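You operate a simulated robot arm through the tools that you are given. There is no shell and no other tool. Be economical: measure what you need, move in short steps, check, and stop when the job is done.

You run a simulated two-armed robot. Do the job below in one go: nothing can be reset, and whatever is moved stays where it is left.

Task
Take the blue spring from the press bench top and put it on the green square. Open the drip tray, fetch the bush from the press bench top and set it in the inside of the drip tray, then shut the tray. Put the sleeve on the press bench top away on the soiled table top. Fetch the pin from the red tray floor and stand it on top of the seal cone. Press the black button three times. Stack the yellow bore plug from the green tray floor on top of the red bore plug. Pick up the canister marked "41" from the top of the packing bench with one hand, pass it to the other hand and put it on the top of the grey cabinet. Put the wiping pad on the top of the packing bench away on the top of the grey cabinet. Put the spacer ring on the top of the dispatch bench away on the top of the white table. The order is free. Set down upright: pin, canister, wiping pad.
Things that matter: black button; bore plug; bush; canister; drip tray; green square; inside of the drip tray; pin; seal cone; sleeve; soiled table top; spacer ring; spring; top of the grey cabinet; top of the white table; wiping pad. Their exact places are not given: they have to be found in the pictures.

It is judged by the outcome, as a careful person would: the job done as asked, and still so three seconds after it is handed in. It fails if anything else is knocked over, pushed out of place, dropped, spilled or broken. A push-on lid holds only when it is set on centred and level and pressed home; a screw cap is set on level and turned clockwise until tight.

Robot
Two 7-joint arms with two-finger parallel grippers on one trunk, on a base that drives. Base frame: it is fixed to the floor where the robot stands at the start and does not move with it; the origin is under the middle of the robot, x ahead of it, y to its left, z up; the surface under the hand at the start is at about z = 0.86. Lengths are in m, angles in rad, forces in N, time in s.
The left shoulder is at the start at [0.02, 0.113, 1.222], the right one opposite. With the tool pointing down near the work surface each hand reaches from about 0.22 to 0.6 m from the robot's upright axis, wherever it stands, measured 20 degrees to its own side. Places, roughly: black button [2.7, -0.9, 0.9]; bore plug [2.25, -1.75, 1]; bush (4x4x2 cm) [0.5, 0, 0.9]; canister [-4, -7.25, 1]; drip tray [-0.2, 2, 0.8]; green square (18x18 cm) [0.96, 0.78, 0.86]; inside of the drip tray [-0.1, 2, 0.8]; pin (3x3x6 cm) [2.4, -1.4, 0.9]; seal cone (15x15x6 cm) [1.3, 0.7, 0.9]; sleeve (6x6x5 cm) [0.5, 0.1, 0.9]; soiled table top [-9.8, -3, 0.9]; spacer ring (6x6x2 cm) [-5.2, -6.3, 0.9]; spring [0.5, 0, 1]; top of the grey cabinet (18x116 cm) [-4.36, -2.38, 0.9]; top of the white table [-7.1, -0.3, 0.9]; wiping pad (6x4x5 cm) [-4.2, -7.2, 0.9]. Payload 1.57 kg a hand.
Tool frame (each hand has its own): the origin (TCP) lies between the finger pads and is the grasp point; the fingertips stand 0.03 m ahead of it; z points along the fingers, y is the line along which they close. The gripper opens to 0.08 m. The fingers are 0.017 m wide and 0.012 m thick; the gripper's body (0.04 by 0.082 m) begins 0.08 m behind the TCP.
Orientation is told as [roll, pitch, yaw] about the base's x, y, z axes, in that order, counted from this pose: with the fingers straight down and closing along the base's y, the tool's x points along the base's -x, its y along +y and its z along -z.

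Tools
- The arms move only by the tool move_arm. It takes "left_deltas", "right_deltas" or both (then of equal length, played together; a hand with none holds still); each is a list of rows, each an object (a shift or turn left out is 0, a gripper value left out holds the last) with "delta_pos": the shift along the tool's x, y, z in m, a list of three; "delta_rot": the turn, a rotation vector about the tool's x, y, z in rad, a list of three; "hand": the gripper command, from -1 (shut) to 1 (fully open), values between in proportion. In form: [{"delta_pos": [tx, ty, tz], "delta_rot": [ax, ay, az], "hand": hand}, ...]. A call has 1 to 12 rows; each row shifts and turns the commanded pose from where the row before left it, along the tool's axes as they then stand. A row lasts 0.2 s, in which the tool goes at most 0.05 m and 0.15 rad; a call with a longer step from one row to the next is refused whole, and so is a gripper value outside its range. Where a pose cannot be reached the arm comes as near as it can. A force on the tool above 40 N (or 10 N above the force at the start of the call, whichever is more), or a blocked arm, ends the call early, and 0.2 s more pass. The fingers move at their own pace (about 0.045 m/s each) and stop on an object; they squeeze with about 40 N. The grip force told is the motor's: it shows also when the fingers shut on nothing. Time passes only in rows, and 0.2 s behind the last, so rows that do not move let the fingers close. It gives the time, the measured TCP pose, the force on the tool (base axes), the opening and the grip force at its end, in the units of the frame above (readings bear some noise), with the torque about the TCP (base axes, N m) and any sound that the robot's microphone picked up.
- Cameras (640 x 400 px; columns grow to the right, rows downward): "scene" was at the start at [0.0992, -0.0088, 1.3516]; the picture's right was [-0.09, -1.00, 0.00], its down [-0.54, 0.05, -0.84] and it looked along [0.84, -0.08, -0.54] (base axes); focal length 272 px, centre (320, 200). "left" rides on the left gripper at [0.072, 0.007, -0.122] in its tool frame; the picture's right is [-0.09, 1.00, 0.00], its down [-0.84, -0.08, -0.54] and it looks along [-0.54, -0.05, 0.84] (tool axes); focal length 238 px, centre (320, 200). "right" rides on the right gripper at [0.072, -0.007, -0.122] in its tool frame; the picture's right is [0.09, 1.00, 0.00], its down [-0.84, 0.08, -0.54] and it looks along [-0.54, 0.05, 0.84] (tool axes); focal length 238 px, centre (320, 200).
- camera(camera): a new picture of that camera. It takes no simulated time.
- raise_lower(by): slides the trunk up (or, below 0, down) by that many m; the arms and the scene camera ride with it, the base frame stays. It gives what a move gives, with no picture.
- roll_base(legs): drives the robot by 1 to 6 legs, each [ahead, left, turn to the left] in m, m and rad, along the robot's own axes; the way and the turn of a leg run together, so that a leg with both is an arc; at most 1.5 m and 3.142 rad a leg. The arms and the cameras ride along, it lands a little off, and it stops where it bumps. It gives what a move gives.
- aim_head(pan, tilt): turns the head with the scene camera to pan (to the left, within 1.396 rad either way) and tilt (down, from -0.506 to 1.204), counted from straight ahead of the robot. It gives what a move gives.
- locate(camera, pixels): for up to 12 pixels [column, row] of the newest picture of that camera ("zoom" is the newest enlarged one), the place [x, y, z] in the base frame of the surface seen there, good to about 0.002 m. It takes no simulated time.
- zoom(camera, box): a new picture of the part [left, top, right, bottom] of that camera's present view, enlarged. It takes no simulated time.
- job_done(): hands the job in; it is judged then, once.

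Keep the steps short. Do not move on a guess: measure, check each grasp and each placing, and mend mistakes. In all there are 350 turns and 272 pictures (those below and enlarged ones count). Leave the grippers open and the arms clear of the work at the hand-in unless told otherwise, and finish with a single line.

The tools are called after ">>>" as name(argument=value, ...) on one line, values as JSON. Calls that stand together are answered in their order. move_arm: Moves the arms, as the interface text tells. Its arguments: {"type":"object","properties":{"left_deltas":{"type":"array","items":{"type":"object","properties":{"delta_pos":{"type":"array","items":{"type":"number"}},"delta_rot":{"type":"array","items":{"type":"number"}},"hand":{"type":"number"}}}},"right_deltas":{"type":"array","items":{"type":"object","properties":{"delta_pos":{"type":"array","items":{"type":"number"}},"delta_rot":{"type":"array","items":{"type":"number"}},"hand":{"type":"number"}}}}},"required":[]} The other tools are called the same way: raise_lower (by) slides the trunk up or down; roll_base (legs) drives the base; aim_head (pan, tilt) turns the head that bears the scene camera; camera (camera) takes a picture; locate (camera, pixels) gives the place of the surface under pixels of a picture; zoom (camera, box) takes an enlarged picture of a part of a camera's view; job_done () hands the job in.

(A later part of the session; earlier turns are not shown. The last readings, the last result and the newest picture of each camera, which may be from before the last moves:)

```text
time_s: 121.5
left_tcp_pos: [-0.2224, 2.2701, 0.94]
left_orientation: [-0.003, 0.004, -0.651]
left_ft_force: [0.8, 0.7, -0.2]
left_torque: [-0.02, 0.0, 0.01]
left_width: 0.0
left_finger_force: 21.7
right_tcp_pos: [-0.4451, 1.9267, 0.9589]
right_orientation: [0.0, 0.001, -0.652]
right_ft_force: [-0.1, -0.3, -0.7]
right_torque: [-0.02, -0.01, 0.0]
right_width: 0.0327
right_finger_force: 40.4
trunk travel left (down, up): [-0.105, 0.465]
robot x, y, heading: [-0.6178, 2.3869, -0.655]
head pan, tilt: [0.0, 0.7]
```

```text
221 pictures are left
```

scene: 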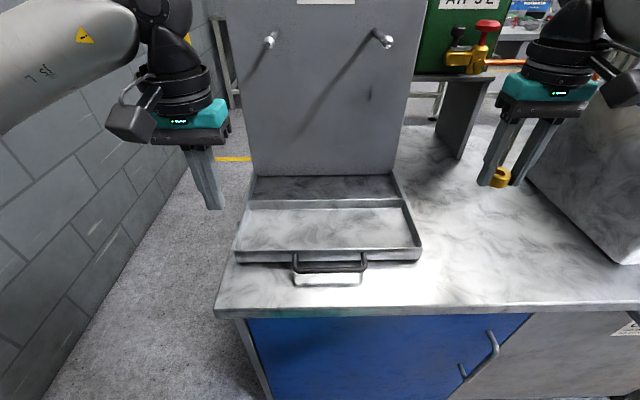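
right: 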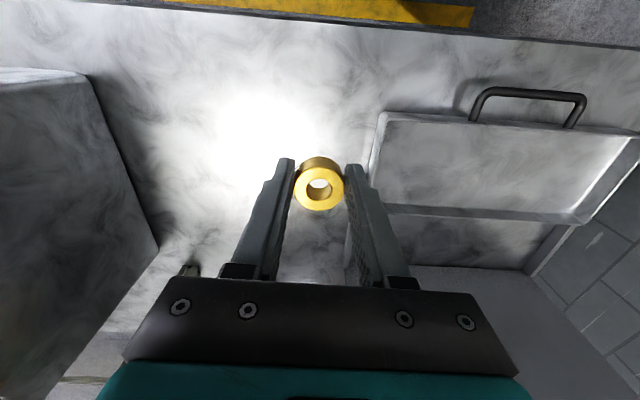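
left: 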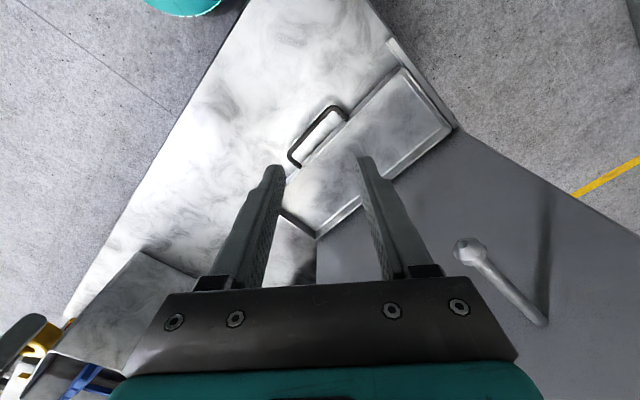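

>>> locate(camera="scene", pixels=[[330, 225], [380, 230], [405, 240], [250, 240], [300, 260], [410, 248], [395, 202], [250, 203], [330, 270]])

>>> locate(camera="right", pixels=[[318, 205], [375, 180], [395, 165], [385, 205], [388, 118], [460, 170]])

```text
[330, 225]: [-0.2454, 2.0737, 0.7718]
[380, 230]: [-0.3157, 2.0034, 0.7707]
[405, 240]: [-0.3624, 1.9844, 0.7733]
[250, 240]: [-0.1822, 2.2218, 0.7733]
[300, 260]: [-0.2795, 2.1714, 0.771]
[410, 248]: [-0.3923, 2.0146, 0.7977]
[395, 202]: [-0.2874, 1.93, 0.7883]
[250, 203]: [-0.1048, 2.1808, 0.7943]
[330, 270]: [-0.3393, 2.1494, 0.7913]
```

```text
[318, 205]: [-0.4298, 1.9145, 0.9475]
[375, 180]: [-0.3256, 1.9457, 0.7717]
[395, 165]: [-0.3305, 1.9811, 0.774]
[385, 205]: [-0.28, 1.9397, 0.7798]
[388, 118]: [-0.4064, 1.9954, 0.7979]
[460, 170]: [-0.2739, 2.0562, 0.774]
```

>>> move_arm(right_deltas=[{"delta_pos": [-0.014, 0.035, 0]}, {"delta_pos": [-0.014, 0.035, 0]}, {"delta_pos": [-0.014, 0.035, 0]}, {"delta_pos": [-0.014, 0.035, 0]}, {"delta_pos": [0, 0.033, 0]}, {"delta_pos": [0, 0, 0.035]}, {"delta_pos": [0, 0, 0.035]}, {"delta_pos": [0, 0, 0.035]}, {}])

>>> camera(camera="right")

```text
time_s: 123.5
left_tcp_pos: [-0.2236, 2.268, 0.9403]
left_orientation: [-0.004, -0.001, -0.651]
left_ft_force: [0.4, 0.2, 0.7]
left_torque: [-0.04, -0.01, -0.01]
left_width: 0.0001
left_finger_force: 21.5
right_tcp_pos: [-0.2945, 2.0324, 0.8516]
right_orientation: [0.001, 0.0, -0.652]
right_ft_force: [-0.5, 0.0, -1.4]
right_torque: [-0.02, 0.01, 0.0]
right_width: 0.0328
right_finger_force: 40.1
trunk travel left (down, up): [-0.105, 0.465]
robot x, y, heading: [-0.6134, 2.3865, -0.654]
head pan, tilt: [0.0, 0.7]
```

```text
220 pictures are left
```

right: 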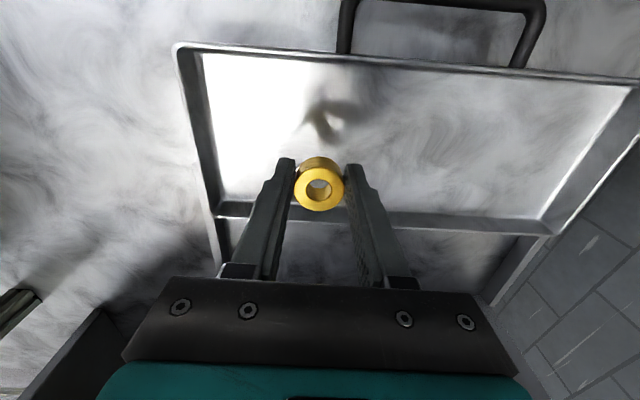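

>>> move_arm(right_deltas=[{"delta_pos": [0, 0, 0.025]}, {"delta_pos": [0, 0, 0.015]}, {"delta_pos": [0, 0, 0.006]}, {}, {"hand": -0.15}, {}, {"hand": 0}, {}, {}, {"delta_pos": [0, 0, -0.02]}, {"delta_pos": [0, 0, -0.04]}, {"delta_pos": [0, 0, -0.04]}])

>>> camera(camera="right")

```text
time_s: 126.1
left_tcp_pos: [-0.2237, 2.2701, 0.9395]
left_orientation: [-0.003, 0.0, -0.652]
left_ft_force: [-0.2, 0.0, -0.3]
left_torque: [0.02, -0.01, -0.02]
left_width: 0.0
left_finger_force: 21.1
right_tcp_pos: [-0.2944, 2.031, 0.9073]
right_orientation: [0.0, 0.002, -0.654]
right_ft_force: [0.0, 0.1, -0.5]
right_torque: [0.01, -0.04, -0.01]
right_width: 0.0401
right_finger_force: 0.0
trunk travel left (down, up): [-0.105, 0.465]
robot x, y, heading: [-0.6165, 2.39, -0.653]
head pan, tilt: [0.0, 0.7]
```

```text
219 pictures are left
```

right: 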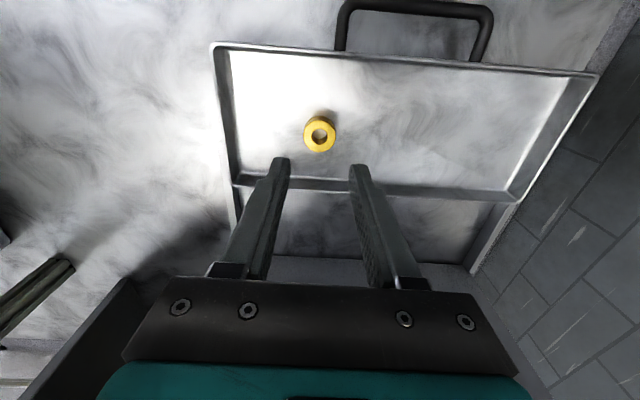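

Bush is in the tray. I'll clear the right hand and place the closed left fingers in front of the handle bar to push the tray shut.

>>> move_arm(left_deltas=[{"delta_pos": [0.025, 0, 0]}, {"delta_pos": [0.025, 0, 0]}, {}, {}, {"delta_pos": [0, -0.04, 0]}, {"delta_pos": [0, -0.04, 0]}, {"delta_pos": [0, -0.04, 0]}, {"delta_pos": [0, -0.039, 0]}, {"delta_pos": [0, 0, 0.045]}, {"delta_pos": [0, 0, 0.045]}, {}], right_deltas=[{"delta_pos": [0, -0.03, -0.03]}, {"delta_pos": [0, -0.03, -0.03]}, {"delta_pos": [0, -0.04, -0.02]}, {"delta_pos": [0, -0.04, 0]}, {"delta_pos": [0, -0.04, 0]}, {"delta_pos": [0, -0.03, 0]}, {}, {}, {}, {}, {}])

>>> camera(camera="left")

```text
time_s: 128.5
left_tcp_pos: [-0.36, 2.1711, 0.851]
left_orientation: [-0.003, 0.002, -0.65]
left_ft_force: [0.2, 0.0, 0.5]
left_torque: [0.03, -0.01, 0.01]
left_width: 0.0001
left_finger_force: 21.0
right_tcp_pos: [-0.4213, 1.8672, 0.9848]
right_orientation: [0.001, 0.001, -0.651]
right_ft_force: [0.0, -0.6, 0.5]
right_torque: [-0.03, 0.01, 0.0]
right_width: 0.04
right_finger_force: 0.0
trunk travel left (down, up): [-0.105, 0.465]
robot x, y, heading: [-0.6155, 2.3893, -0.658]
head pan, tilt: [0.0, 0.7]
```

```text
218 pictures are left
```

left: 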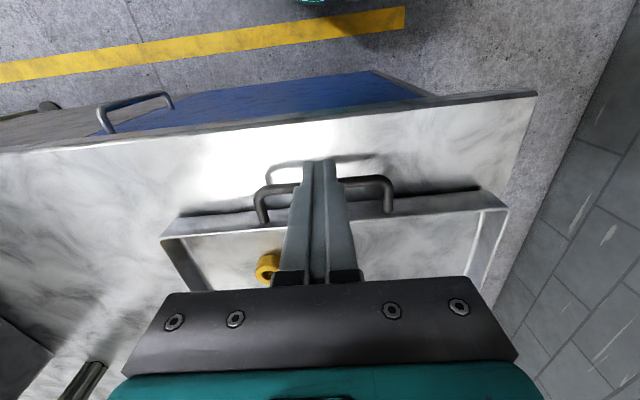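

>>> move_arm(left_deltas=[{"delta_pos": [0, 0, 0.03]}, {"delta_pos": [0, 0, 0.02]}, {}])

>>> move_arm(left_deltas=[{"delta_pos": [-0.015, 0, 0]}, {"delta_pos": [-0.015, 0, 0]}, {"delta_pos": [-0.015, 0, 0]}, {"delta_pos": [-0.015, 0, 0]}, {"delta_pos": [-0.015, 0, 0]}, {"delta_pos": [-0.015, 0, 0]}, {"delta_pos": [-0.015, 0, 0]}, {"delta_pos": [-0.01, 0, 0]}, {"delta_pos": [-0.01, 0, 0]}, {}])

>>> camera(camera="scene")

```text
time_s: 129.3
left_tcp_pos: [-0.3607, 2.1715, 0.8003]
left_orientation: [-0.004, 0.002, -0.651]
left_ft_force: [-0.4, 0.2, 0.5]
left_torque: [-0.01, 0.04, 0.01]
left_width: 0.0001
left_finger_force: 20.7
right_tcp_pos: [-0.4219, 1.8671, 0.9851]
right_orientation: [0.001, 0.0, -0.653]
right_ft_force: [0.5, 0.0, -0.2]
right_torque: [0.01, 0.02, 0.01]
right_width: 0.0398
right_finger_force: 0.1
trunk travel left (down, up): [-0.105, 0.465]
robot x, y, heading: [-0.6138, 2.3885, -0.652]
head pan, tilt: [0.0, 0.7]
```

```text
time_s: 131.5
left_tcp_pos: [-0.2597, 2.097, 0.7989]
left_orientation: [-0.004, 0.002, -0.651]
left_ft_force: [0.8, 0.7, -0.4]
left_torque: [-0.01, -0.03, 0.0]
left_width: 0.0
left_finger_force: 21.1
right_tcp_pos: [-0.4218, 1.866, 0.9872]
right_orientation: [-0.001, 0.001, -0.654]
right_ft_force: [0.7, 0.1, -0.1]
right_torque: [-0.04, 0.02, 0.05]
right_width: 0.0398
right_finger_force: 0.0
trunk travel left (down, up): [-0.105, 0.465]
robot x, y, heading: [-0.6165, 2.3873, -0.655]
head pan, tilt: [0.0, 0.7]
```

```text
217 pictures are left
```

scene: 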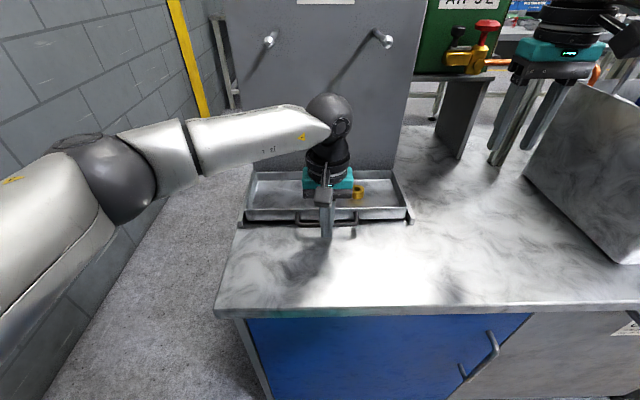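

>>> move_arm(left_deltas=[{"delta_pos": [-0.008, 0, 0]}, {"delta_pos": [-0.008, 0, 0]}, {"delta_pos": [-0.006, 0, 0]}, {"delta_pos": [-0.005, 0, 0]}, {}])

>>> zoom(camera="scene", box=[220, 140, 440, 278])

>>> locate(camera="zoom", pixels=[[240, 240], [395, 240], [240, 225], [500, 205], [130, 205], [320, 235]])

```text
time_s: 132.7
left_tcp_pos: [-0.2424, 2.0806, 0.8004]
left_orientation: [-0.001, 0.009, -0.654]
left_ft_force: [-16.3, 17.9, -0.5]
left_torque: [0.19, 0.25, 0.09]
left_width: 0.0001
left_finger_force: 21.1
right_tcp_pos: [-0.4234, 1.8697, 0.9854]
right_orientation: [0.0, -0.003, -0.653]
right_ft_force: [0.1, 1.1, -0.2]
right_torque: [0.0, -0.01, 0.04]
right_width: 0.04
right_finger_force: 0.1
trunk travel left (down, up): [-0.105, 0.465]
robot x, y, heading: [-0.6218, 2.3856, -0.653]
head pan, tilt: [0.0, 0.7]
```

```text
2.90 times, centred on (330, 209) of scene
```

zoom: 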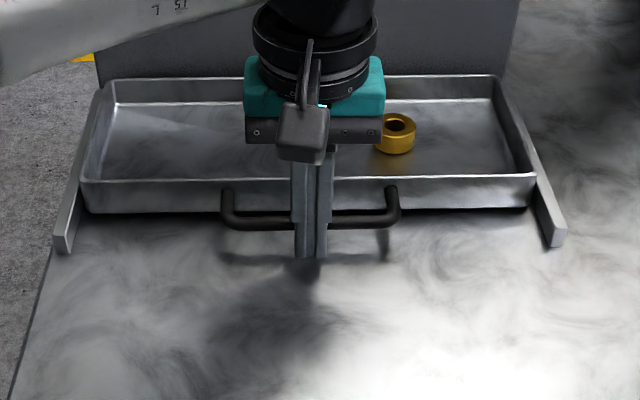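

```text
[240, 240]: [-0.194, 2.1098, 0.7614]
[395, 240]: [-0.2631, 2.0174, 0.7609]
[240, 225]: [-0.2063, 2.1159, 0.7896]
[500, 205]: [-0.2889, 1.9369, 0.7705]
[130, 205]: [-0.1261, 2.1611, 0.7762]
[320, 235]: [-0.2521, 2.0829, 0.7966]
```

The tray is fully shut against its stop with the bush inside. I'll back the hand away, tuck the arms and raise the trunk to go back through the wall gap.

>>> move_arm(left_deltas=[{"delta_pos": [0.02, 0, 0]}, {"delta_pos": [0.01, 0, -0.04]}, {"delta_pos": [0.01, 0, -0.045]}, {"delta_pos": [0.01, 0.02, -0.04]}, {"delta_pos": [0.01, 0.03, -0.03]}, {"delta_pos": [0, 0.03, 0]}, {"delta_pos": [0, 0.02, 0]}], right_deltas=[{"hand": 1}, {}, {}, {"delta_pos": [0.02, 0.0, -0.02]}, {"delta_pos": [0.02, 0.02, 0]}, {"delta_pos": [0, 0.03, 0]}, {"delta_pos": [0, 0.02, 0]}])

>>> raise_lower(by=0.4)

>>> roll_base(legs=[[0, 0.51, 0], [0.8, 0, 0]])

```text
time_s: 134.3
left_tcp_pos: [-0.2266, 2.1976, 0.9535]
left_orientation: [-0.003, 0.004, -0.654]
left_ft_force: [0.0, 0.1, -0.8]
left_torque: [0.02, 0.0, -0.04]
left_width: 0.0
left_finger_force: 21.2
right_tcp_pos: [-0.4121, 1.9453, 1.0062]
right_orientation: [0.001, 0.0, -0.652]
right_ft_force: [-0.3, 0.6, 0.7]
right_torque: [-0.02, -0.02, -0.01]
right_width: 0.0798
right_finger_force: 0.0
trunk travel left (down, up): [-0.105, 0.465]
robot x, y, heading: [-0.6206, 2.3833, -0.652]
head pan, tilt: [0.0, 0.7]
```

```text
time_s: 138.1
left_tcp_pos: [-0.2272, 2.1969, 1.3525]
left_orientation: [-0.003, 0.003, -0.65]
left_ft_force: [-0.5, -0.8, 0.8]
left_torque: [0.01, -0.03, -0.02]
left_width: 0.0001
left_finger_force: 21.5
right_tcp_pos: [-0.4113, 1.9433, 1.4054]
right_orientation: [0.001, 0.0, -0.653]
right_ft_force: [0.7, -0.5, -0.9]
right_torque: [0.0, 0.04, -0.02]
right_width: 0.0798
right_finger_force: 0.0
trunk travel left (down, up): [-0.505, 0.065]
robot x, y, heading: [-0.6171, 2.3922, -0.656]
head pan, tilt: [0.0, 0.7]
```

```text
time_s: 145.1
left_tcp_pos: [0.7351, 2.0952, 1.352]
left_orientation: [-0.003, 0.003, -0.656]
left_ft_force: [-0.1, 0.1, 0.7]
left_torque: [0.01, 0.01, 0.01]
left_width: 0.0003
left_finger_force: 21.3
right_tcp_pos: [0.5469, 1.8445, 1.4056]
right_orientation: [0.0, -0.001, -0.661]
right_ft_force: [-0.5, -0.2, -0.3]
right_torque: [-0.01, -0.01, -0.04]
right_width: 0.0801
right_finger_force: 0.1
trunk travel left (down, up): [-0.505, 0.065]
robot x, y, heading: [0.3462, 2.2877, -0.658]
head pan, tilt: [0.0, 0.7]
```

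>>> aim_head(pan=0.0, tilt=0.35)

>>> camera(camera="scene")

>>> locate(camera="scene", pixels=[[320, 250], [320, 200], [260, 200], [250, 170], [320, 165], [360, 200], [360, 160], [390, 180], [420, 150], [400, 130], [250, 100], [300, 120]])

```text
time_s: 145.9
left_tcp_pos: [0.7346, 2.0972, 1.3535]
left_orientation: [-0.002, 0.001, -0.657]
left_ft_force: [-0.1, 0.6, 0.6]
left_torque: [-0.02, -0.02, 0.01]
left_width: 0.0002
left_finger_force: 21.2
right_tcp_pos: [0.5473, 1.8447, 1.4065]
right_orientation: [-0.001, 0.0, -0.66]
right_ft_force: [-0.7, -0.2, 0.2]
right_torque: [-0.02, 0.02, 0.04]
right_width: 0.0801
right_finger_force: 0.1
trunk travel left (down, up): [-0.505, 0.065]
robot x, y, heading: [0.3447, 2.2868, -0.663]
head pan, tilt: [0.0, 0.351]
```

```text
215 pictures are left
```

scene: 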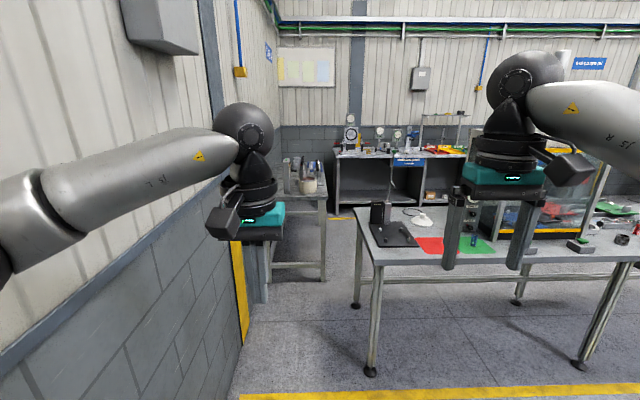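

```text
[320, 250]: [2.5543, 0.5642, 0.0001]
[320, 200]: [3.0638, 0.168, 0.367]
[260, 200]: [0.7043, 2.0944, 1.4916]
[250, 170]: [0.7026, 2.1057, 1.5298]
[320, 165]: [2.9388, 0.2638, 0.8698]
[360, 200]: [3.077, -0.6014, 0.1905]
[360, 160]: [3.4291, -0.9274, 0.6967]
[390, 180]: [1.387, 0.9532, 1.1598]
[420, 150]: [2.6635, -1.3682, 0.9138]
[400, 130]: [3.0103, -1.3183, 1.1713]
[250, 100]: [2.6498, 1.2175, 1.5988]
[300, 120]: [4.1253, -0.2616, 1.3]
```

>>> locate(camera="scene", pixels=[[355, 303], [370, 371], [324, 278], [272, 282], [262, 300], [358, 222], [380, 258], [300, 262], [318, 192], [340, 218], [450, 205], [540, 220]])

>>> zoom(camera="scene", box=[230, 110, 450, 380])

```text
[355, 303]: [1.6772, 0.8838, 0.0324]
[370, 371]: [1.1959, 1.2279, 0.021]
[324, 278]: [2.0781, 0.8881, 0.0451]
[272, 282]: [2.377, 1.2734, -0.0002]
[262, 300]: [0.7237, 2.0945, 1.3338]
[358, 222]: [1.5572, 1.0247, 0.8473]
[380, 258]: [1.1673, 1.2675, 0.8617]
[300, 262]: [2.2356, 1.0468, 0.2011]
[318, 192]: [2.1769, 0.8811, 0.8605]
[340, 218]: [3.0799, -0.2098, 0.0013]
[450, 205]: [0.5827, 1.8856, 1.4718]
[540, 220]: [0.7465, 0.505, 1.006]
```

```text
1.48 times, centred on (340, 245) of scene
```

zoom: 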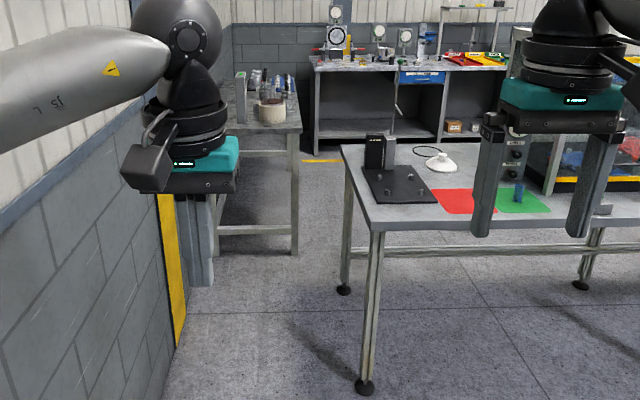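

The gap at this end of the press bench is too narrow, so I'll go round the other end. Driving back into the aisle and sideways along it.

>>> roll_base(legs=[[0.68, 0, 0], [0, -1.4, 0], [0, -1.4, 0]])

>>> aim_head(pan=-0.5, tilt=0.45)

>>> camera(camera="scene")

```text
time_s: 163.0
left_tcp_pos: [-0.5284, -0.5331, 1.3543]
left_orientation: [-0.003, 0.001, -0.684]
left_ft_force: [-0.3, -1.4, -0.3]
left_torque: [-0.02, -0.01, 0.01]
left_width: 0.0
left_finger_force: 21.0
right_tcp_pos: [-0.7222, -0.7778, 1.4059]
right_orientation: [-0.001, -0.001, -0.687]
right_ft_force: [0.9, -0.2, -0.1]
right_torque: [0.02, 0.01, 0.01]
right_width: 0.0802
right_finger_force: 0.1
trunk travel left (down, up): [-0.505, 0.065]
robot x, y, heading: [-0.9092, -0.3301, -0.682]
head pan, tilt: [0.0, 0.351]
```

```text
time_s: 163.9
left_tcp_pos: [-0.5279, -0.5335, 1.3534]
left_orientation: [-0.002, 0.001, -0.685]
left_ft_force: [0.6, 0.0, 0.9]
left_torque: [-0.02, 0.01, -0.02]
left_width: 0.0
left_finger_force: 21.4
right_tcp_pos: [-0.7201, -0.7793, 1.4049]
right_orientation: [0.001, -0.001, -0.685]
right_ft_force: [-0.1, 0.2, -0.8]
right_torque: [-0.04, 0.04, 0.0]
right_width: 0.08
right_finger_force: 0.0
trunk travel left (down, up): [-0.505, 0.065]
robot x, y, heading: [-0.9094, -0.3328, -0.683]
head pan, tilt: [-0.499, 0.45]
```

```text
213 pictures are left
```

scene: 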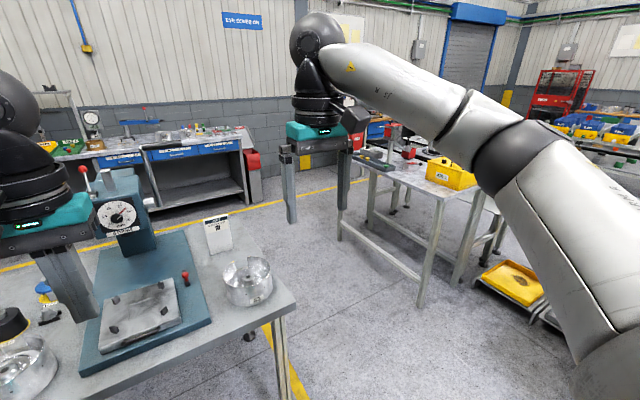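

>>> locate(camera="scene", pixels=[[295, 300], [205, 225], [340, 238], [420, 303], [245, 195], [150, 205], [350, 165], [435, 200], [60, 165], [260, 190], [100, 150], [250, 335]])

```text
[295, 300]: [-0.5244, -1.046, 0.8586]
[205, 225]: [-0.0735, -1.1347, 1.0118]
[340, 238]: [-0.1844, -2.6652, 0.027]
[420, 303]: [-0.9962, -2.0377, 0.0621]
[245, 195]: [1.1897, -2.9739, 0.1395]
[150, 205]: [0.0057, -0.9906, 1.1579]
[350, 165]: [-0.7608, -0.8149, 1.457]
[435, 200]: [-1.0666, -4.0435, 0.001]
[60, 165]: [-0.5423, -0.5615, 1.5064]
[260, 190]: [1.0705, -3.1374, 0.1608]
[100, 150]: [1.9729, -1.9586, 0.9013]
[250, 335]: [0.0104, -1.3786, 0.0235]
```

>>> roll_base(legs=[[0, 0, 0.028], [0, -0.88, 0], [1.3, 0, 0], [1.1, 0, 0], [0, 1.4, 0]])

>>> aim_head(pan=0.0, tilt=0.6)

>>> camera(camera="scene")

```text
time_s: 186.5
left_tcp_pos: [1.6449, -1.6417, 1.3543]
left_orientation: [-0.003, 0.001, -0.676]
left_ft_force: [0.6, 0.7, -0.3]
left_torque: [0.0, 0.03, 0.03]
left_width: 0.0001
left_finger_force: 20.8
right_tcp_pos: [1.4547, -1.8911, 1.406]
right_orientation: [0.0, 0.0, -0.677]
right_ft_force: [-0.5, 0.7, 0.6]
right_torque: [0.0, 0.02, 0.01]
right_width: 0.0798
right_finger_force: 0.1
trunk travel left (down, up): [-0.505, 0.065]
robot x, y, heading: [1.2604, -1.4434, -0.677]
head pan, tilt: [-0.499, 0.45]
```

```text
time_s: 187.4
left_tcp_pos: [1.6452, -1.6414, 1.3533]
left_orientation: [-0.004, -0.001, -0.675]
left_ft_force: [0.5, -0.5, -0.1]
left_torque: [0.0, 0.03, 0.04]
left_width: 0.0002
left_finger_force: 21.2
right_tcp_pos: [1.4549, -1.8896, 1.4056]
right_orientation: [0.0, -0.002, -0.679]
right_ft_force: [-0.3, -0.1, 0.4]
right_torque: [0.02, -0.03, -0.01]
right_width: 0.0801
right_finger_force: 0.1
trunk travel left (down, up): [-0.505, 0.065]
robot x, y, heading: [1.2613, -1.4447, -0.677]
head pan, tilt: [0.0, 0.6]
```

```text
212 pictures are left
```

scene: 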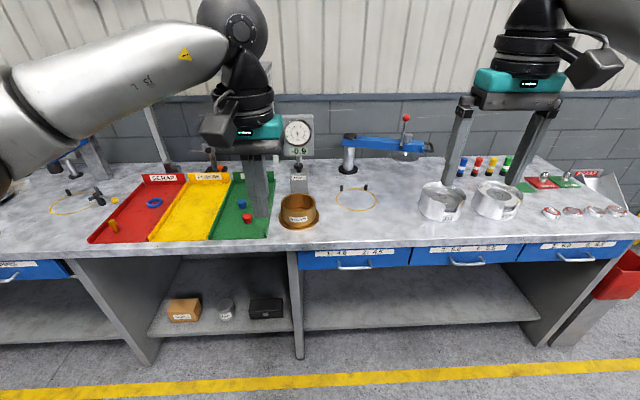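

>>> zoom(camera="scene", box=[40, 120, 300, 260])

>>> aim_head(pan=0.75, tilt=0.45)

>>> camera(camera="scene")

```text
2.46 times, centred on (170, 190) of scene
```

zoom: 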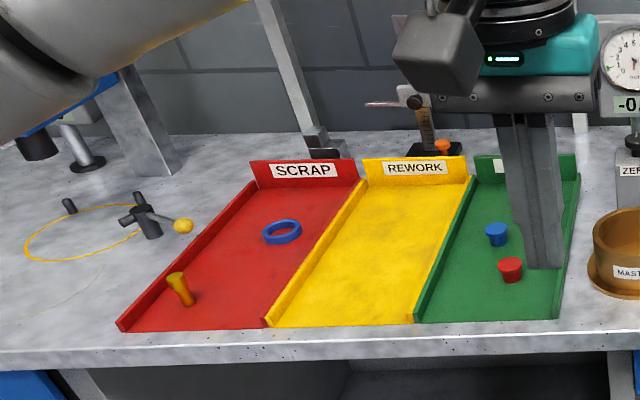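

```text
time_s: 188.5
left_tcp_pos: [1.6458, -1.6418, 1.3534]
left_orientation: [-0.004, 0.003, -0.674]
left_ft_force: [-1.2, -0.3, 0.0]
left_torque: [0.01, 0.02, 0.02]
left_width: 0.0
left_finger_force: 21.7
right_tcp_pos: [1.4543, -1.8909, 1.4052]
right_orientation: [0.001, 0.0, -0.678]
right_ft_force: [0.3, -0.6, -0.7]
right_torque: [-0.01, -0.01, -0.02]
right_width: 0.0802
right_finger_force: 0.0
trunk travel left (down, up): [-0.505, 0.065]
robot x, y, heading: [1.2592, -1.4426, -0.676]
head pan, tilt: [0.75, 0.45]
```

```text
210 pictures are left
```

scene: 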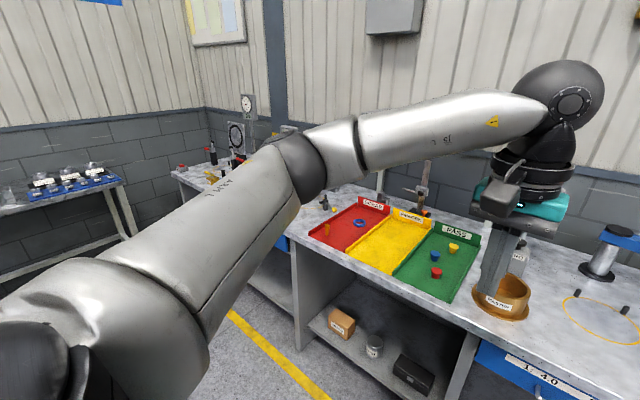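

>>> locate(camera="scene", pixels=[[435, 253], [436, 270], [453, 246], [327, 228], [440, 300], [310, 235], [180, 168], [230, 130], [395, 270], [345, 265]])

>>> zoom(camera="scene", box=[160, 80, 320, 200])

```text
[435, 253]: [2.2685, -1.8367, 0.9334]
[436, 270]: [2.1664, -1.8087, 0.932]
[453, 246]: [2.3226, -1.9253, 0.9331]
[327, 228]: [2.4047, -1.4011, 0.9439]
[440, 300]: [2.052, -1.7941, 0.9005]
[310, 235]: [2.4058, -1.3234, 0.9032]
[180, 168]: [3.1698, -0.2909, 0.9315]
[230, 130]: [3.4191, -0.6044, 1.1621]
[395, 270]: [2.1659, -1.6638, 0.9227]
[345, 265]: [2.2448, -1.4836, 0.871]
```

```text
3.33 times, centred on (240, 140) of scene
```

zoom: 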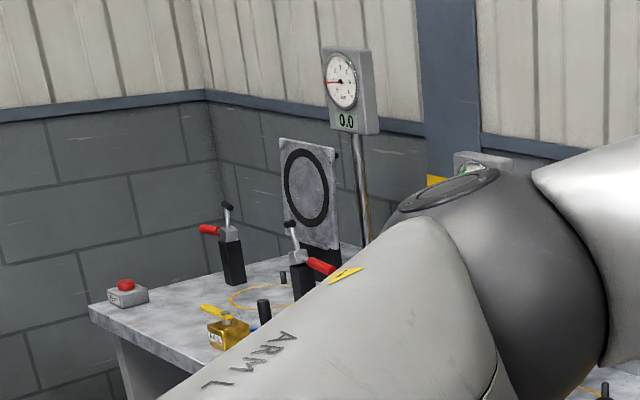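

>>> roll_base(legs=[[0, 0, 0.022], [0, 0.42, 0], [0.47, 0, 0]])

>>> aim_head(pan=0.0, tilt=0.75)

>>> camera(camera="scene")

```text
time_s: 193.8
left_tcp_pos: [2.2783, -1.5792, 1.3538]
left_orientation: [-0.004, 0.002, -0.643]
left_ft_force: [0.2, 0.4, 0.5]
left_torque: [0.02, 0.03, 0.0]
left_width: 0.0
left_finger_force: 21.1
right_tcp_pos: [2.096, -1.8337, 1.4058]
right_orientation: [0.0, 0.001, -0.644]
right_ft_force: [-0.4, -0.2, -0.3]
right_torque: [0.04, 0.02, 0.0]
right_width: 0.08
right_finger_force: 0.0
trunk travel left (down, up): [-0.505, 0.065]
robot x, y, heading: [1.8845, -1.3954, -0.645]
head pan, tilt: [0.75, 0.45]
```

```text
time_s: 194.9
left_tcp_pos: [2.2787, -1.5787, 1.354]
left_orientation: [-0.005, 0.001, -0.642]
left_ft_force: [0.5, -0.7, -0.3]
left_torque: [-0.01, 0.02, 0.0]
left_width: 0.0
left_finger_force: 22.0
right_tcp_pos: [2.095, -1.8331, 1.4072]
right_orientation: [0.0, -0.001, -0.644]
right_ft_force: [0.8, 0.2, -0.4]
right_torque: [0.0, 0.01, 0.01]
right_width: 0.08
right_finger_force: 0.0
trunk travel left (down, up): [-0.505, 0.065]
robot x, y, heading: [1.8881, -1.3927, -0.644]
head pan, tilt: [0.0, 0.75]
```

```text
208 pictures are left
```

scene: 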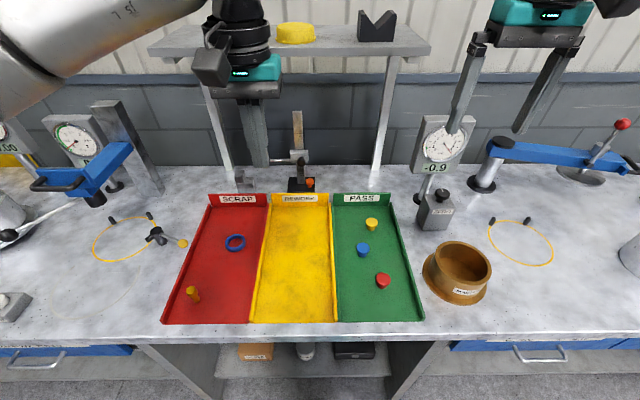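

>>> zoom(camera="scene", box=[320, 190, 480, 310])

>>> locate(camera="zoom", pixels=[[207, 128], [190, 128], [225, 128], [207, 148], [172, 228], [172, 245], [253, 355], [235, 352], [270, 352], [253, 375], [300, 200], [320, 380]])

>>> zoom(camera="scene", box=[150, 190, 310, 330])

```text
3.33 times, centred on (400, 250) of scene
```

zoom: 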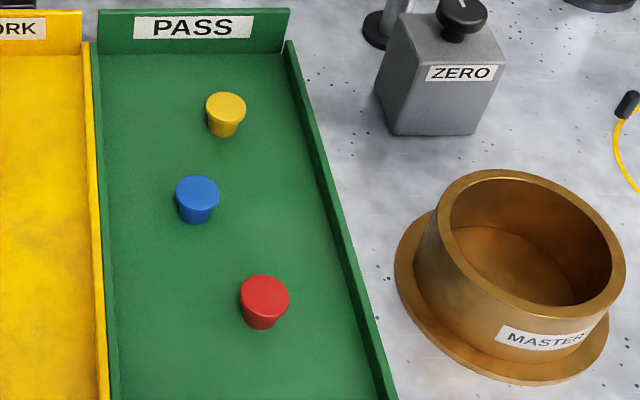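

```text
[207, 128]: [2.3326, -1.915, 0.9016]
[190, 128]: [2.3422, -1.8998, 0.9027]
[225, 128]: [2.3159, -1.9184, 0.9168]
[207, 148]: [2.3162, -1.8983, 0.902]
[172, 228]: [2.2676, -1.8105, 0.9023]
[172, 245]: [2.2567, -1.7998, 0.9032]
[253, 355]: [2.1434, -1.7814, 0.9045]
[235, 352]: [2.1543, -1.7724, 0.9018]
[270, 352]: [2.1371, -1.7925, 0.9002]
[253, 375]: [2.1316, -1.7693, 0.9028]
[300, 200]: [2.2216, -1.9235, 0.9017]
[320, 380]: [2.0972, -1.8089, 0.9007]
```

```text
2.86 times, centred on (230, 260) of scene
```

zoom: 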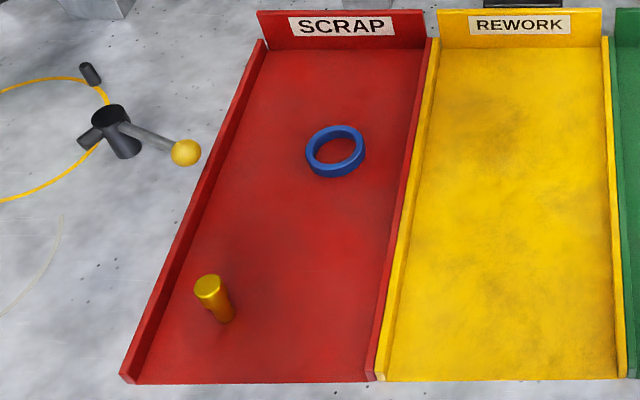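

>>> zoom(camera="scene", box=[320, 190, 480, 310])

>>> locate(camera="zoom", pixels=[[226, 103], [209, 103], [243, 103], [226, 94], [226, 111], [264, 293], [243, 293], [285, 293], [264, 278], [264, 308], [198, 190], [226, 132]])

```text
3.33 times, centred on (400, 250) of scene
```

zoom: 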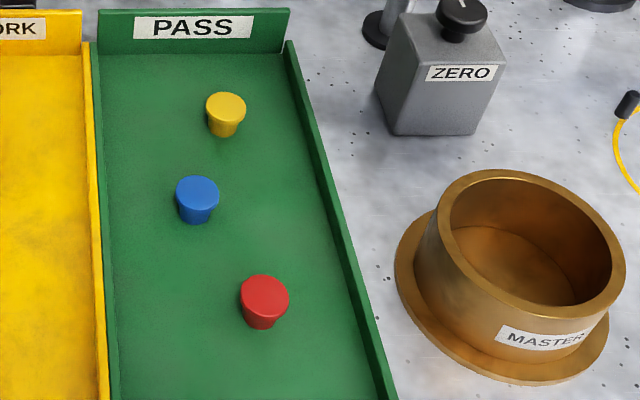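

```text
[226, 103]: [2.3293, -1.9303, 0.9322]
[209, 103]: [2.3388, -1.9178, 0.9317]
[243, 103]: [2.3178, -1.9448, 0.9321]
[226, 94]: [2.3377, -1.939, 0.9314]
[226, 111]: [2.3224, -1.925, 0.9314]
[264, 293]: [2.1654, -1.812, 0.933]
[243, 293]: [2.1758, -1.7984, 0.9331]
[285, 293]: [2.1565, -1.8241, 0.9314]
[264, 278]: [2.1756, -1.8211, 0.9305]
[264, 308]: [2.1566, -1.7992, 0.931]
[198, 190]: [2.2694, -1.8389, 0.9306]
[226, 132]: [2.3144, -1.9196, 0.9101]
```

>>> raise_lower(by=-0.18)

>>> roll_base(legs=[[0.1, 0, -0.01]])

```text
time_s: 196.9
left_tcp_pos: [2.2786, -1.5776, 1.1735]
left_orientation: [-0.003, 0.002, -0.643]
left_ft_force: [-0.9, -0.1, 0.4]
left_torque: [-0.01, 0.03, 0.01]
left_width: 0.0002
left_finger_force: 21.1
right_tcp_pos: [2.0954, -1.8331, 1.2262]
right_orientation: [0.0, 0.001, -0.643]
right_ft_force: [-0.4, 0.0, 0.6]
right_torque: [0.01, -0.02, -0.04]
right_width: 0.0802
right_finger_force: 0.1
trunk travel left (down, up): [-0.325, 0.245]
robot x, y, heading: [1.8848, -1.3945, -0.642]
head pan, tilt: [0.0, 0.75]
```

```text
time_s: 198.1
left_tcp_pos: [2.3565, -1.6407, 1.1733]
left_orientation: [-0.003, 0.002, -0.65]
left_ft_force: [0.0, 0.4, -0.7]
left_torque: [-0.02, 0.04, -0.02]
left_width: 0.0001
left_finger_force: 21.4
right_tcp_pos: [2.1709, -1.8936, 1.2257]
right_orientation: [0.001, 0.002, -0.651]
right_ft_force: [0.1, -0.7, -0.7]
right_torque: [0.01, 0.02, -0.02]
right_width: 0.0799
right_finger_force: 0.1
trunk travel left (down, up): [-0.325, 0.245]
robot x, y, heading: [1.9612, -1.4505, -0.647]
head pan, tilt: [0.0, 0.75]
```

>>> move_arm(right_deltas=[{"delta_pos": [-0.037, 0.0165, 0], "hand": 0.5}, {"delta_pos": [-0.037, 0.0165, 0]}, {"delta_pos": [-0.037, 0.0165, 0.02]}, {"delta_pos": [-0.037, 0.0165, 0.02]}, {"delta_pos": [0, 0, 0.045]}, {"delta_pos": [0, 0, 0.045]}, {"delta_pos": [0, 0, 0.045]}, {}])

>>> zoom(camera="right", box=[200, 60, 440, 210])

```text
time_s: 199.9
left_tcp_pos: [2.3548, -1.6401, 1.174]
left_orientation: [-0.003, 0.003, -0.649]
left_ft_force: [0.3, -0.8, 0.9]
left_torque: [0.01, 0.01, 0.03]
left_width: 0.0
left_finger_force: 21.4
right_tcp_pos: [2.306, -1.927, 1.057]
right_orientation: [0.001, 0.0, -0.651]
right_ft_force: [0.4, 0.0, -0.4]
right_torque: [-0.05, 0.01, -0.01]
right_width: 0.0601
right_finger_force: 0.2
right hand out of reach, approached as far as the arm can: row 4
trunk travel left (down, up): [-0.325, 0.245]
robot x, y, heading: [1.9633, -1.453, -0.649]
head pan, tilt: [0.0, 0.75]
```

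```text
2.67 times, centred on (320, 135) of right
```

zoom: 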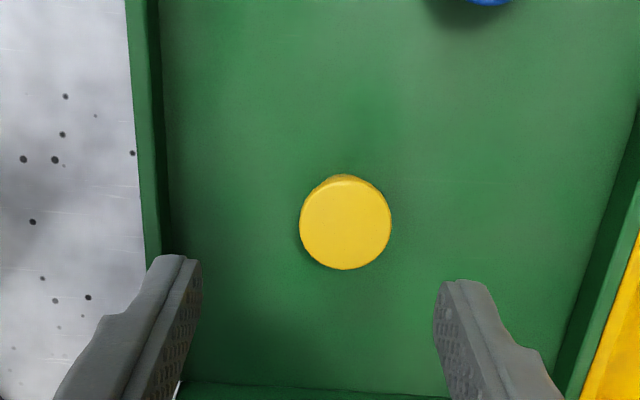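

>>> move_arm(right_deltas=[{"delta_pos": [0, 0.01, 0.03]}, {"delta_pos": [-0.02, 0, 0.0]}, {"delta_pos": [0, 0, 0.03]}, {}])

>>> zoom(camera="right", box=[200, 60, 440, 210])

>>> locate(camera="zoom", pixels=[[320, 230], [320, 270], [320, 320]])

```text
time_s: 200.9
left_tcp_pos: [2.3553, -1.6397, 1.174]
left_orientation: [-0.004, 0.002, -0.65]
left_ft_force: [-0.4, 0.1, 0.1]
left_torque: [0.01, -0.01, -0.02]
left_width: 0.0
left_finger_force: 21.4
right_tcp_pos: [2.3275, -1.9274, 0.9999]
right_orientation: [-0.001, -0.003, -0.649]
right_ft_force: [0.4, 0.2, -0.5]
right_torque: [0.02, 0.01, -0.02]
right_width: 0.0601
right_finger_force: 0.1
trunk travel left (down, up): [-0.325, 0.245]
robot x, y, heading: [1.9631, -1.4518, -0.649]
head pan, tilt: [0.0, 0.75]
```

```text
2.67 times, centred on (320, 135) of right
```

zoom: 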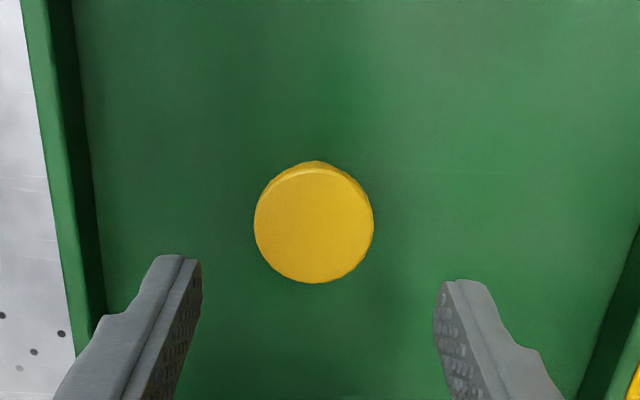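

```text
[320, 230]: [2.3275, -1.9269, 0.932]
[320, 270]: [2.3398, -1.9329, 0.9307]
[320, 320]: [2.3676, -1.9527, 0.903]
```

>>> locate(camera="zoom", pixels=[[313, 168], [313, 279], [258, 224], [369, 224], [313, 225]])

```text
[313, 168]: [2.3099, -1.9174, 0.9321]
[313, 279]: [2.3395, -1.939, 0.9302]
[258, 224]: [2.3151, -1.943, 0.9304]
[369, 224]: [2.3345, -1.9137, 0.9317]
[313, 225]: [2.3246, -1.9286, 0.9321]
```

>>> move_arm(right_deltas=[{"delta_pos": [0.002, -0.001, 0.03]}, {"delta_pos": [0, 0, 0.02]}, {"delta_pos": [0, 0, 0.014]}, {}, {"hand": -1}, {}, {}, {}, {}])

>>> move_arm(right_deltas=[{"delta_pos": [0, 0, -0.005]}, {"delta_pos": [0, 0, -0.01]}, {"delta_pos": [0, 0, -0.02]}, {"delta_pos": [0, 0, -0.02]}, {}])

>>> zoom(camera="right", box=[200, 60, 440, 210])

```text
time_s: 202.9
left_tcp_pos: [2.3543, -1.6399, 1.1739]
left_orientation: [-0.002, 0.002, -0.649]
left_ft_force: [0.4, 0.7, -0.2]
left_torque: [0.0, 0.01, 0.03]
left_width: 0.0
left_finger_force: 21.1
right_tcp_pos: [2.3209, -1.9225, 0.9393]
right_orientation: [0.001, 0.001, -0.65]
right_ft_force: [0.1, -0.6, -0.1]
right_torque: [0.01, 0.02, 0.01]
right_width: 0.0355
right_finger_force: 39.3
right hand out of reach, approached as far as the arm can: row 1, 2, 3
trunk travel left (down, up): [-0.325, 0.245]
robot x, y, heading: [1.9621, -1.4539, -0.648]
head pan, tilt: [0.0, 0.75]
```

```text
time_s: 204.1
left_tcp_pos: [2.3543, -1.6404, 1.1739]
left_orientation: [-0.002, 0.004, -0.648]
left_ft_force: [0.0, 0.5, 0.4]
left_torque: [-0.02, 0.01, 0.03]
left_width: 0.0001
left_finger_force: 21.8
right_tcp_pos: [2.3199, -1.9226, 0.9924]
right_orientation: [0.001, 0.0, -0.652]
right_ft_force: [-0.2, -0.4, -0.5]
right_torque: [-0.02, -0.01, 0.02]
right_width: 0.0352
right_finger_force: 40.5
trunk travel left (down, up): [-0.325, 0.245]
robot x, y, heading: [1.9594, -1.452, -0.648]
head pan, tilt: [0.0, 0.75]
```

```text
2.67 times, centred on (320, 135) of right
```

zoom: 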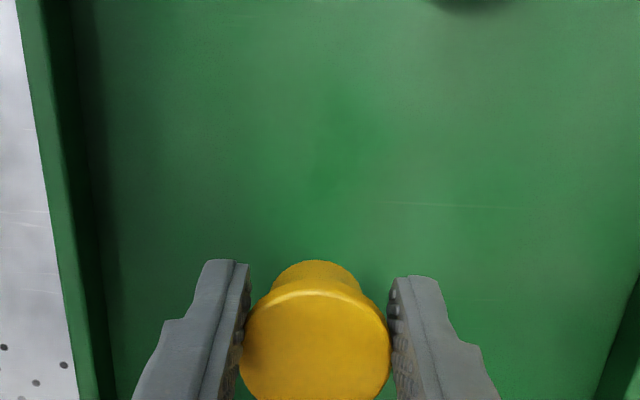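

>>> locate(camera="zoom", pixels=[[316, 298], [316, 398], [250, 345], [385, 345], [316, 350], [318, 275]])

```text
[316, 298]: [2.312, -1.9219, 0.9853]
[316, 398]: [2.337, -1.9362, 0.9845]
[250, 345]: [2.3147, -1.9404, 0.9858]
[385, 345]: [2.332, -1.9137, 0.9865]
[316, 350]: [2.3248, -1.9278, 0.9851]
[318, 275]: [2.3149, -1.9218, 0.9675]
```

Yellow plug is held level. I'll raise it a bit and bring it back over the red plug at (2.166, -1.811).

>>> move_arm(right_deltas=[{"delta_pos": [0, 0, -0.04]}, {"delta_pos": [0.04, 0, 0]}, {"delta_pos": [0.04, 0, 0]}, {"delta_pos": [0.04, -0.0015, 0]}, {"delta_pos": [0.04, -0.001, 0]}, {"delta_pos": [0.036, 0, 0]}, {}, {}])

>>> camera(camera="right")

>>> zoom(camera="scene", box=[280, 190, 480, 330])

```text
time_s: 205.9
left_tcp_pos: [2.355, -1.6395, 1.1737]
left_orientation: [-0.002, 0.002, -0.649]
left_ft_force: [-0.2, -0.1, 0.7]
left_torque: [-0.02, 0.01, 0.01]
left_width: 0.0
left_finger_force: 21.4
right_tcp_pos: [2.1605, -1.8075, 1.0347]
right_orientation: [0.002, 0.0, -0.651]
right_ft_force: [-0.6, -0.1, -0.5]
right_torque: [0.02, 0.01, -0.01]
right_width: 0.0352
right_finger_force: 40.2
trunk travel left (down, up): [-0.325, 0.245]
robot x, y, heading: [1.9628, -1.4511, -0.65]
head pan, tilt: [0.0, 0.75]
```

```text
201 pictures are left
```

right: 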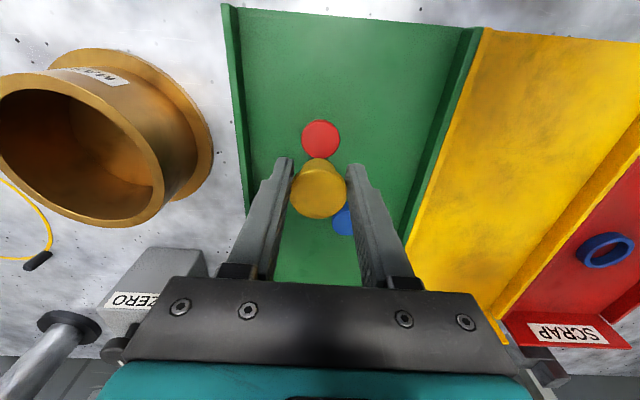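

```text
2.86 times, centred on (380, 260) of scene
```

zoom: 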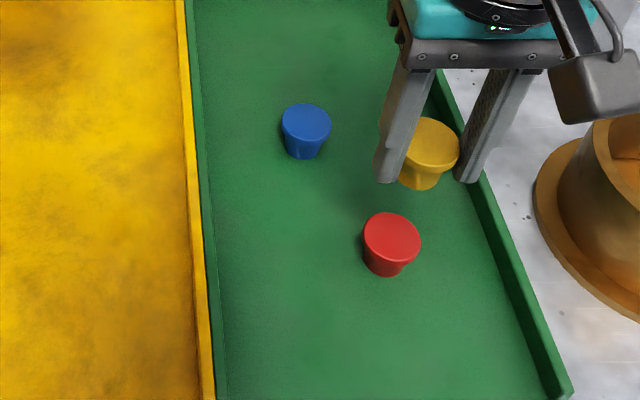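

>>> locate(camera="right", pixels=[[303, 139], [338, 139], [320, 122], [320, 155], [318, 195], [296, 195], [341, 195], [318, 215], [318, 175]])

```text
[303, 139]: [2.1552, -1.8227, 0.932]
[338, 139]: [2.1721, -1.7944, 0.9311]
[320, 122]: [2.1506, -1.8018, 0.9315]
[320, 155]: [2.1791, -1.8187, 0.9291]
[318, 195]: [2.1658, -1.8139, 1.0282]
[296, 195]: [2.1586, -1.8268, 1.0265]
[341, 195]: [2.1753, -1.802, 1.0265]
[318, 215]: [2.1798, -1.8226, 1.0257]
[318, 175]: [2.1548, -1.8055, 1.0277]
```

>>> move_arm(right_deltas=[{"delta_pos": [0.005, 0.002, 0.02]}, {"delta_pos": [0, 0, 0.02]}, {"delta_pos": [0, 0, 0.015]}, {}, {}])

>>> zoom(camera="scene", box=[280, 190, 480, 330])

>>> zoom(camera="right", box=[240, 90, 400, 240])

```text
time_s: 207.1
left_tcp_pos: [2.3538, -1.6413, 1.1731]
left_orientation: [-0.004, 0.001, -0.649]
left_ft_force: [0.2, -0.2, -0.1]
left_torque: [0.0, 0.02, 0.01]
left_width: 0.0
left_finger_force: 20.9
right_tcp_pos: [2.1591, -1.8023, 0.9782]
right_orientation: [-0.001, 0.0, -0.651]
right_ft_force: [0.4, -1.2, -0.6]
right_torque: [-0.04, 0.01, -0.03]
right_width: 0.0352
right_finger_force: 39.9
trunk travel left (down, up): [-0.325, 0.245]
robot x, y, heading: [1.9649, -1.4541, -0.65]
head pan, tilt: [0.0, 0.75]
```

```text
2.86 times, centred on (380, 260) of scene
```

zoom: 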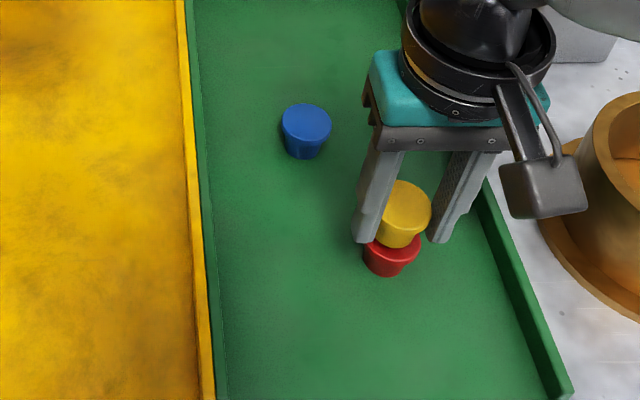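

```text
2.67 times, centred on (320, 165) of right
```

zoom: 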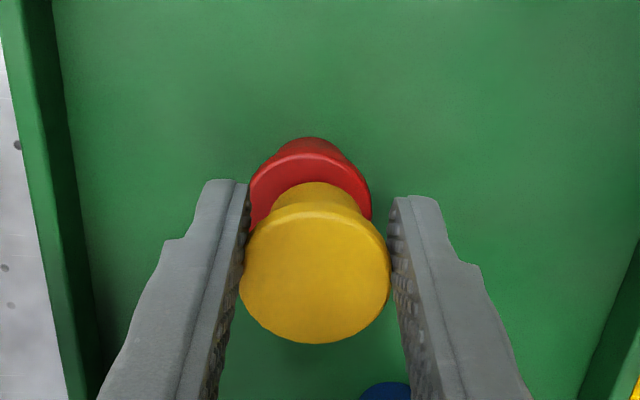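

>>> move_arm(right_deltas=[{"delta_pos": [0.001, 0, 0.004]}, {"delta_pos": [0, 0, 0.004]}, {}, {}])

```text
time_s: 208.1
left_tcp_pos: [2.3547, -1.6417, 1.1749]
left_orientation: [-0.004, 0.001, -0.649]
left_ft_force: [0.3, 0.1, -0.9]
left_torque: [0.02, -0.01, -0.01]
left_width: 0.0
left_finger_force: 21.5
right_tcp_pos: [2.16, -1.8008, 0.9698]
right_orientation: [0.0, 0.0, -0.651]
right_ft_force: [0.3, 0.5, 1.1]
right_torque: [-0.02, -0.03, -0.01]
right_width: 0.035
right_finger_force: 39.9
trunk travel left (down, up): [-0.325, 0.245]
robot x, y, heading: [1.9609, -1.4535, -0.652]
head pan, tilt: [0.0, 0.75]
```

>>> move_arm(right_deltas=[{"delta_pos": [0, 0, 0.0008]}, {"hand": 0.0}, {"hand": 0.2}, {}, {}, {"delta_pos": [0, 0, -0.02]}, {"delta_pos": [0, 0, -0.04]}, {"delta_pos": [0, 0, -0.04]}, {"delta_pos": [0, 0, -0.04]}])

>>> zoom(camera="scene", box=[280, 190, 480, 330])

>>> zoom(camera="right", box=[200, 60, 440, 210])

```text
time_s: 210.1
left_tcp_pos: [2.3553, -1.6411, 1.1737]
left_orientation: [-0.004, 0.001, -0.647]
left_ft_force: [0.1, 0.0, 0.0]
left_torque: [0.0, -0.03, 0.02]
left_width: 0.0
left_finger_force: 21.1
right_tcp_pos: [2.1562, -1.7998, 1.1114]
right_orientation: [-0.001, -0.001, -0.652]
right_ft_force: [0.4, 0.0, 1.2]
right_torque: [0.01, 0.02, 0.05]
right_width: 0.0478
right_finger_force: 0.0
trunk travel left (down, up): [-0.325, 0.245]
robot x, y, heading: [1.9635, -1.454, -0.654]
head pan, tilt: [0.0, 0.75]
```

```text
2.86 times, centred on (380, 260) of scene
```

zoom: 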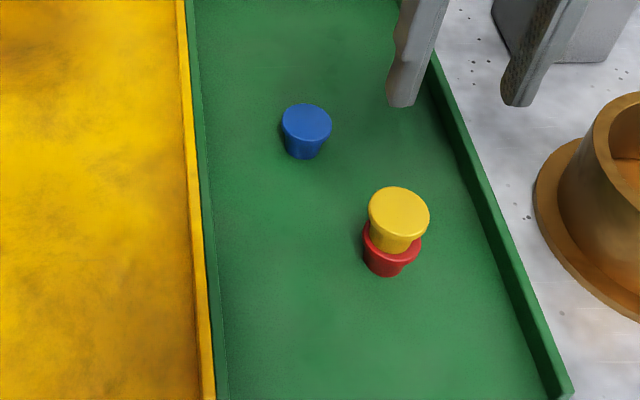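

```text
2.67 times, centred on (320, 135) of right
```

zoom: 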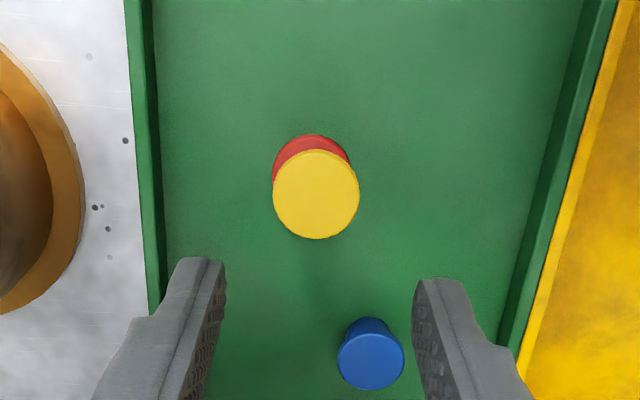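

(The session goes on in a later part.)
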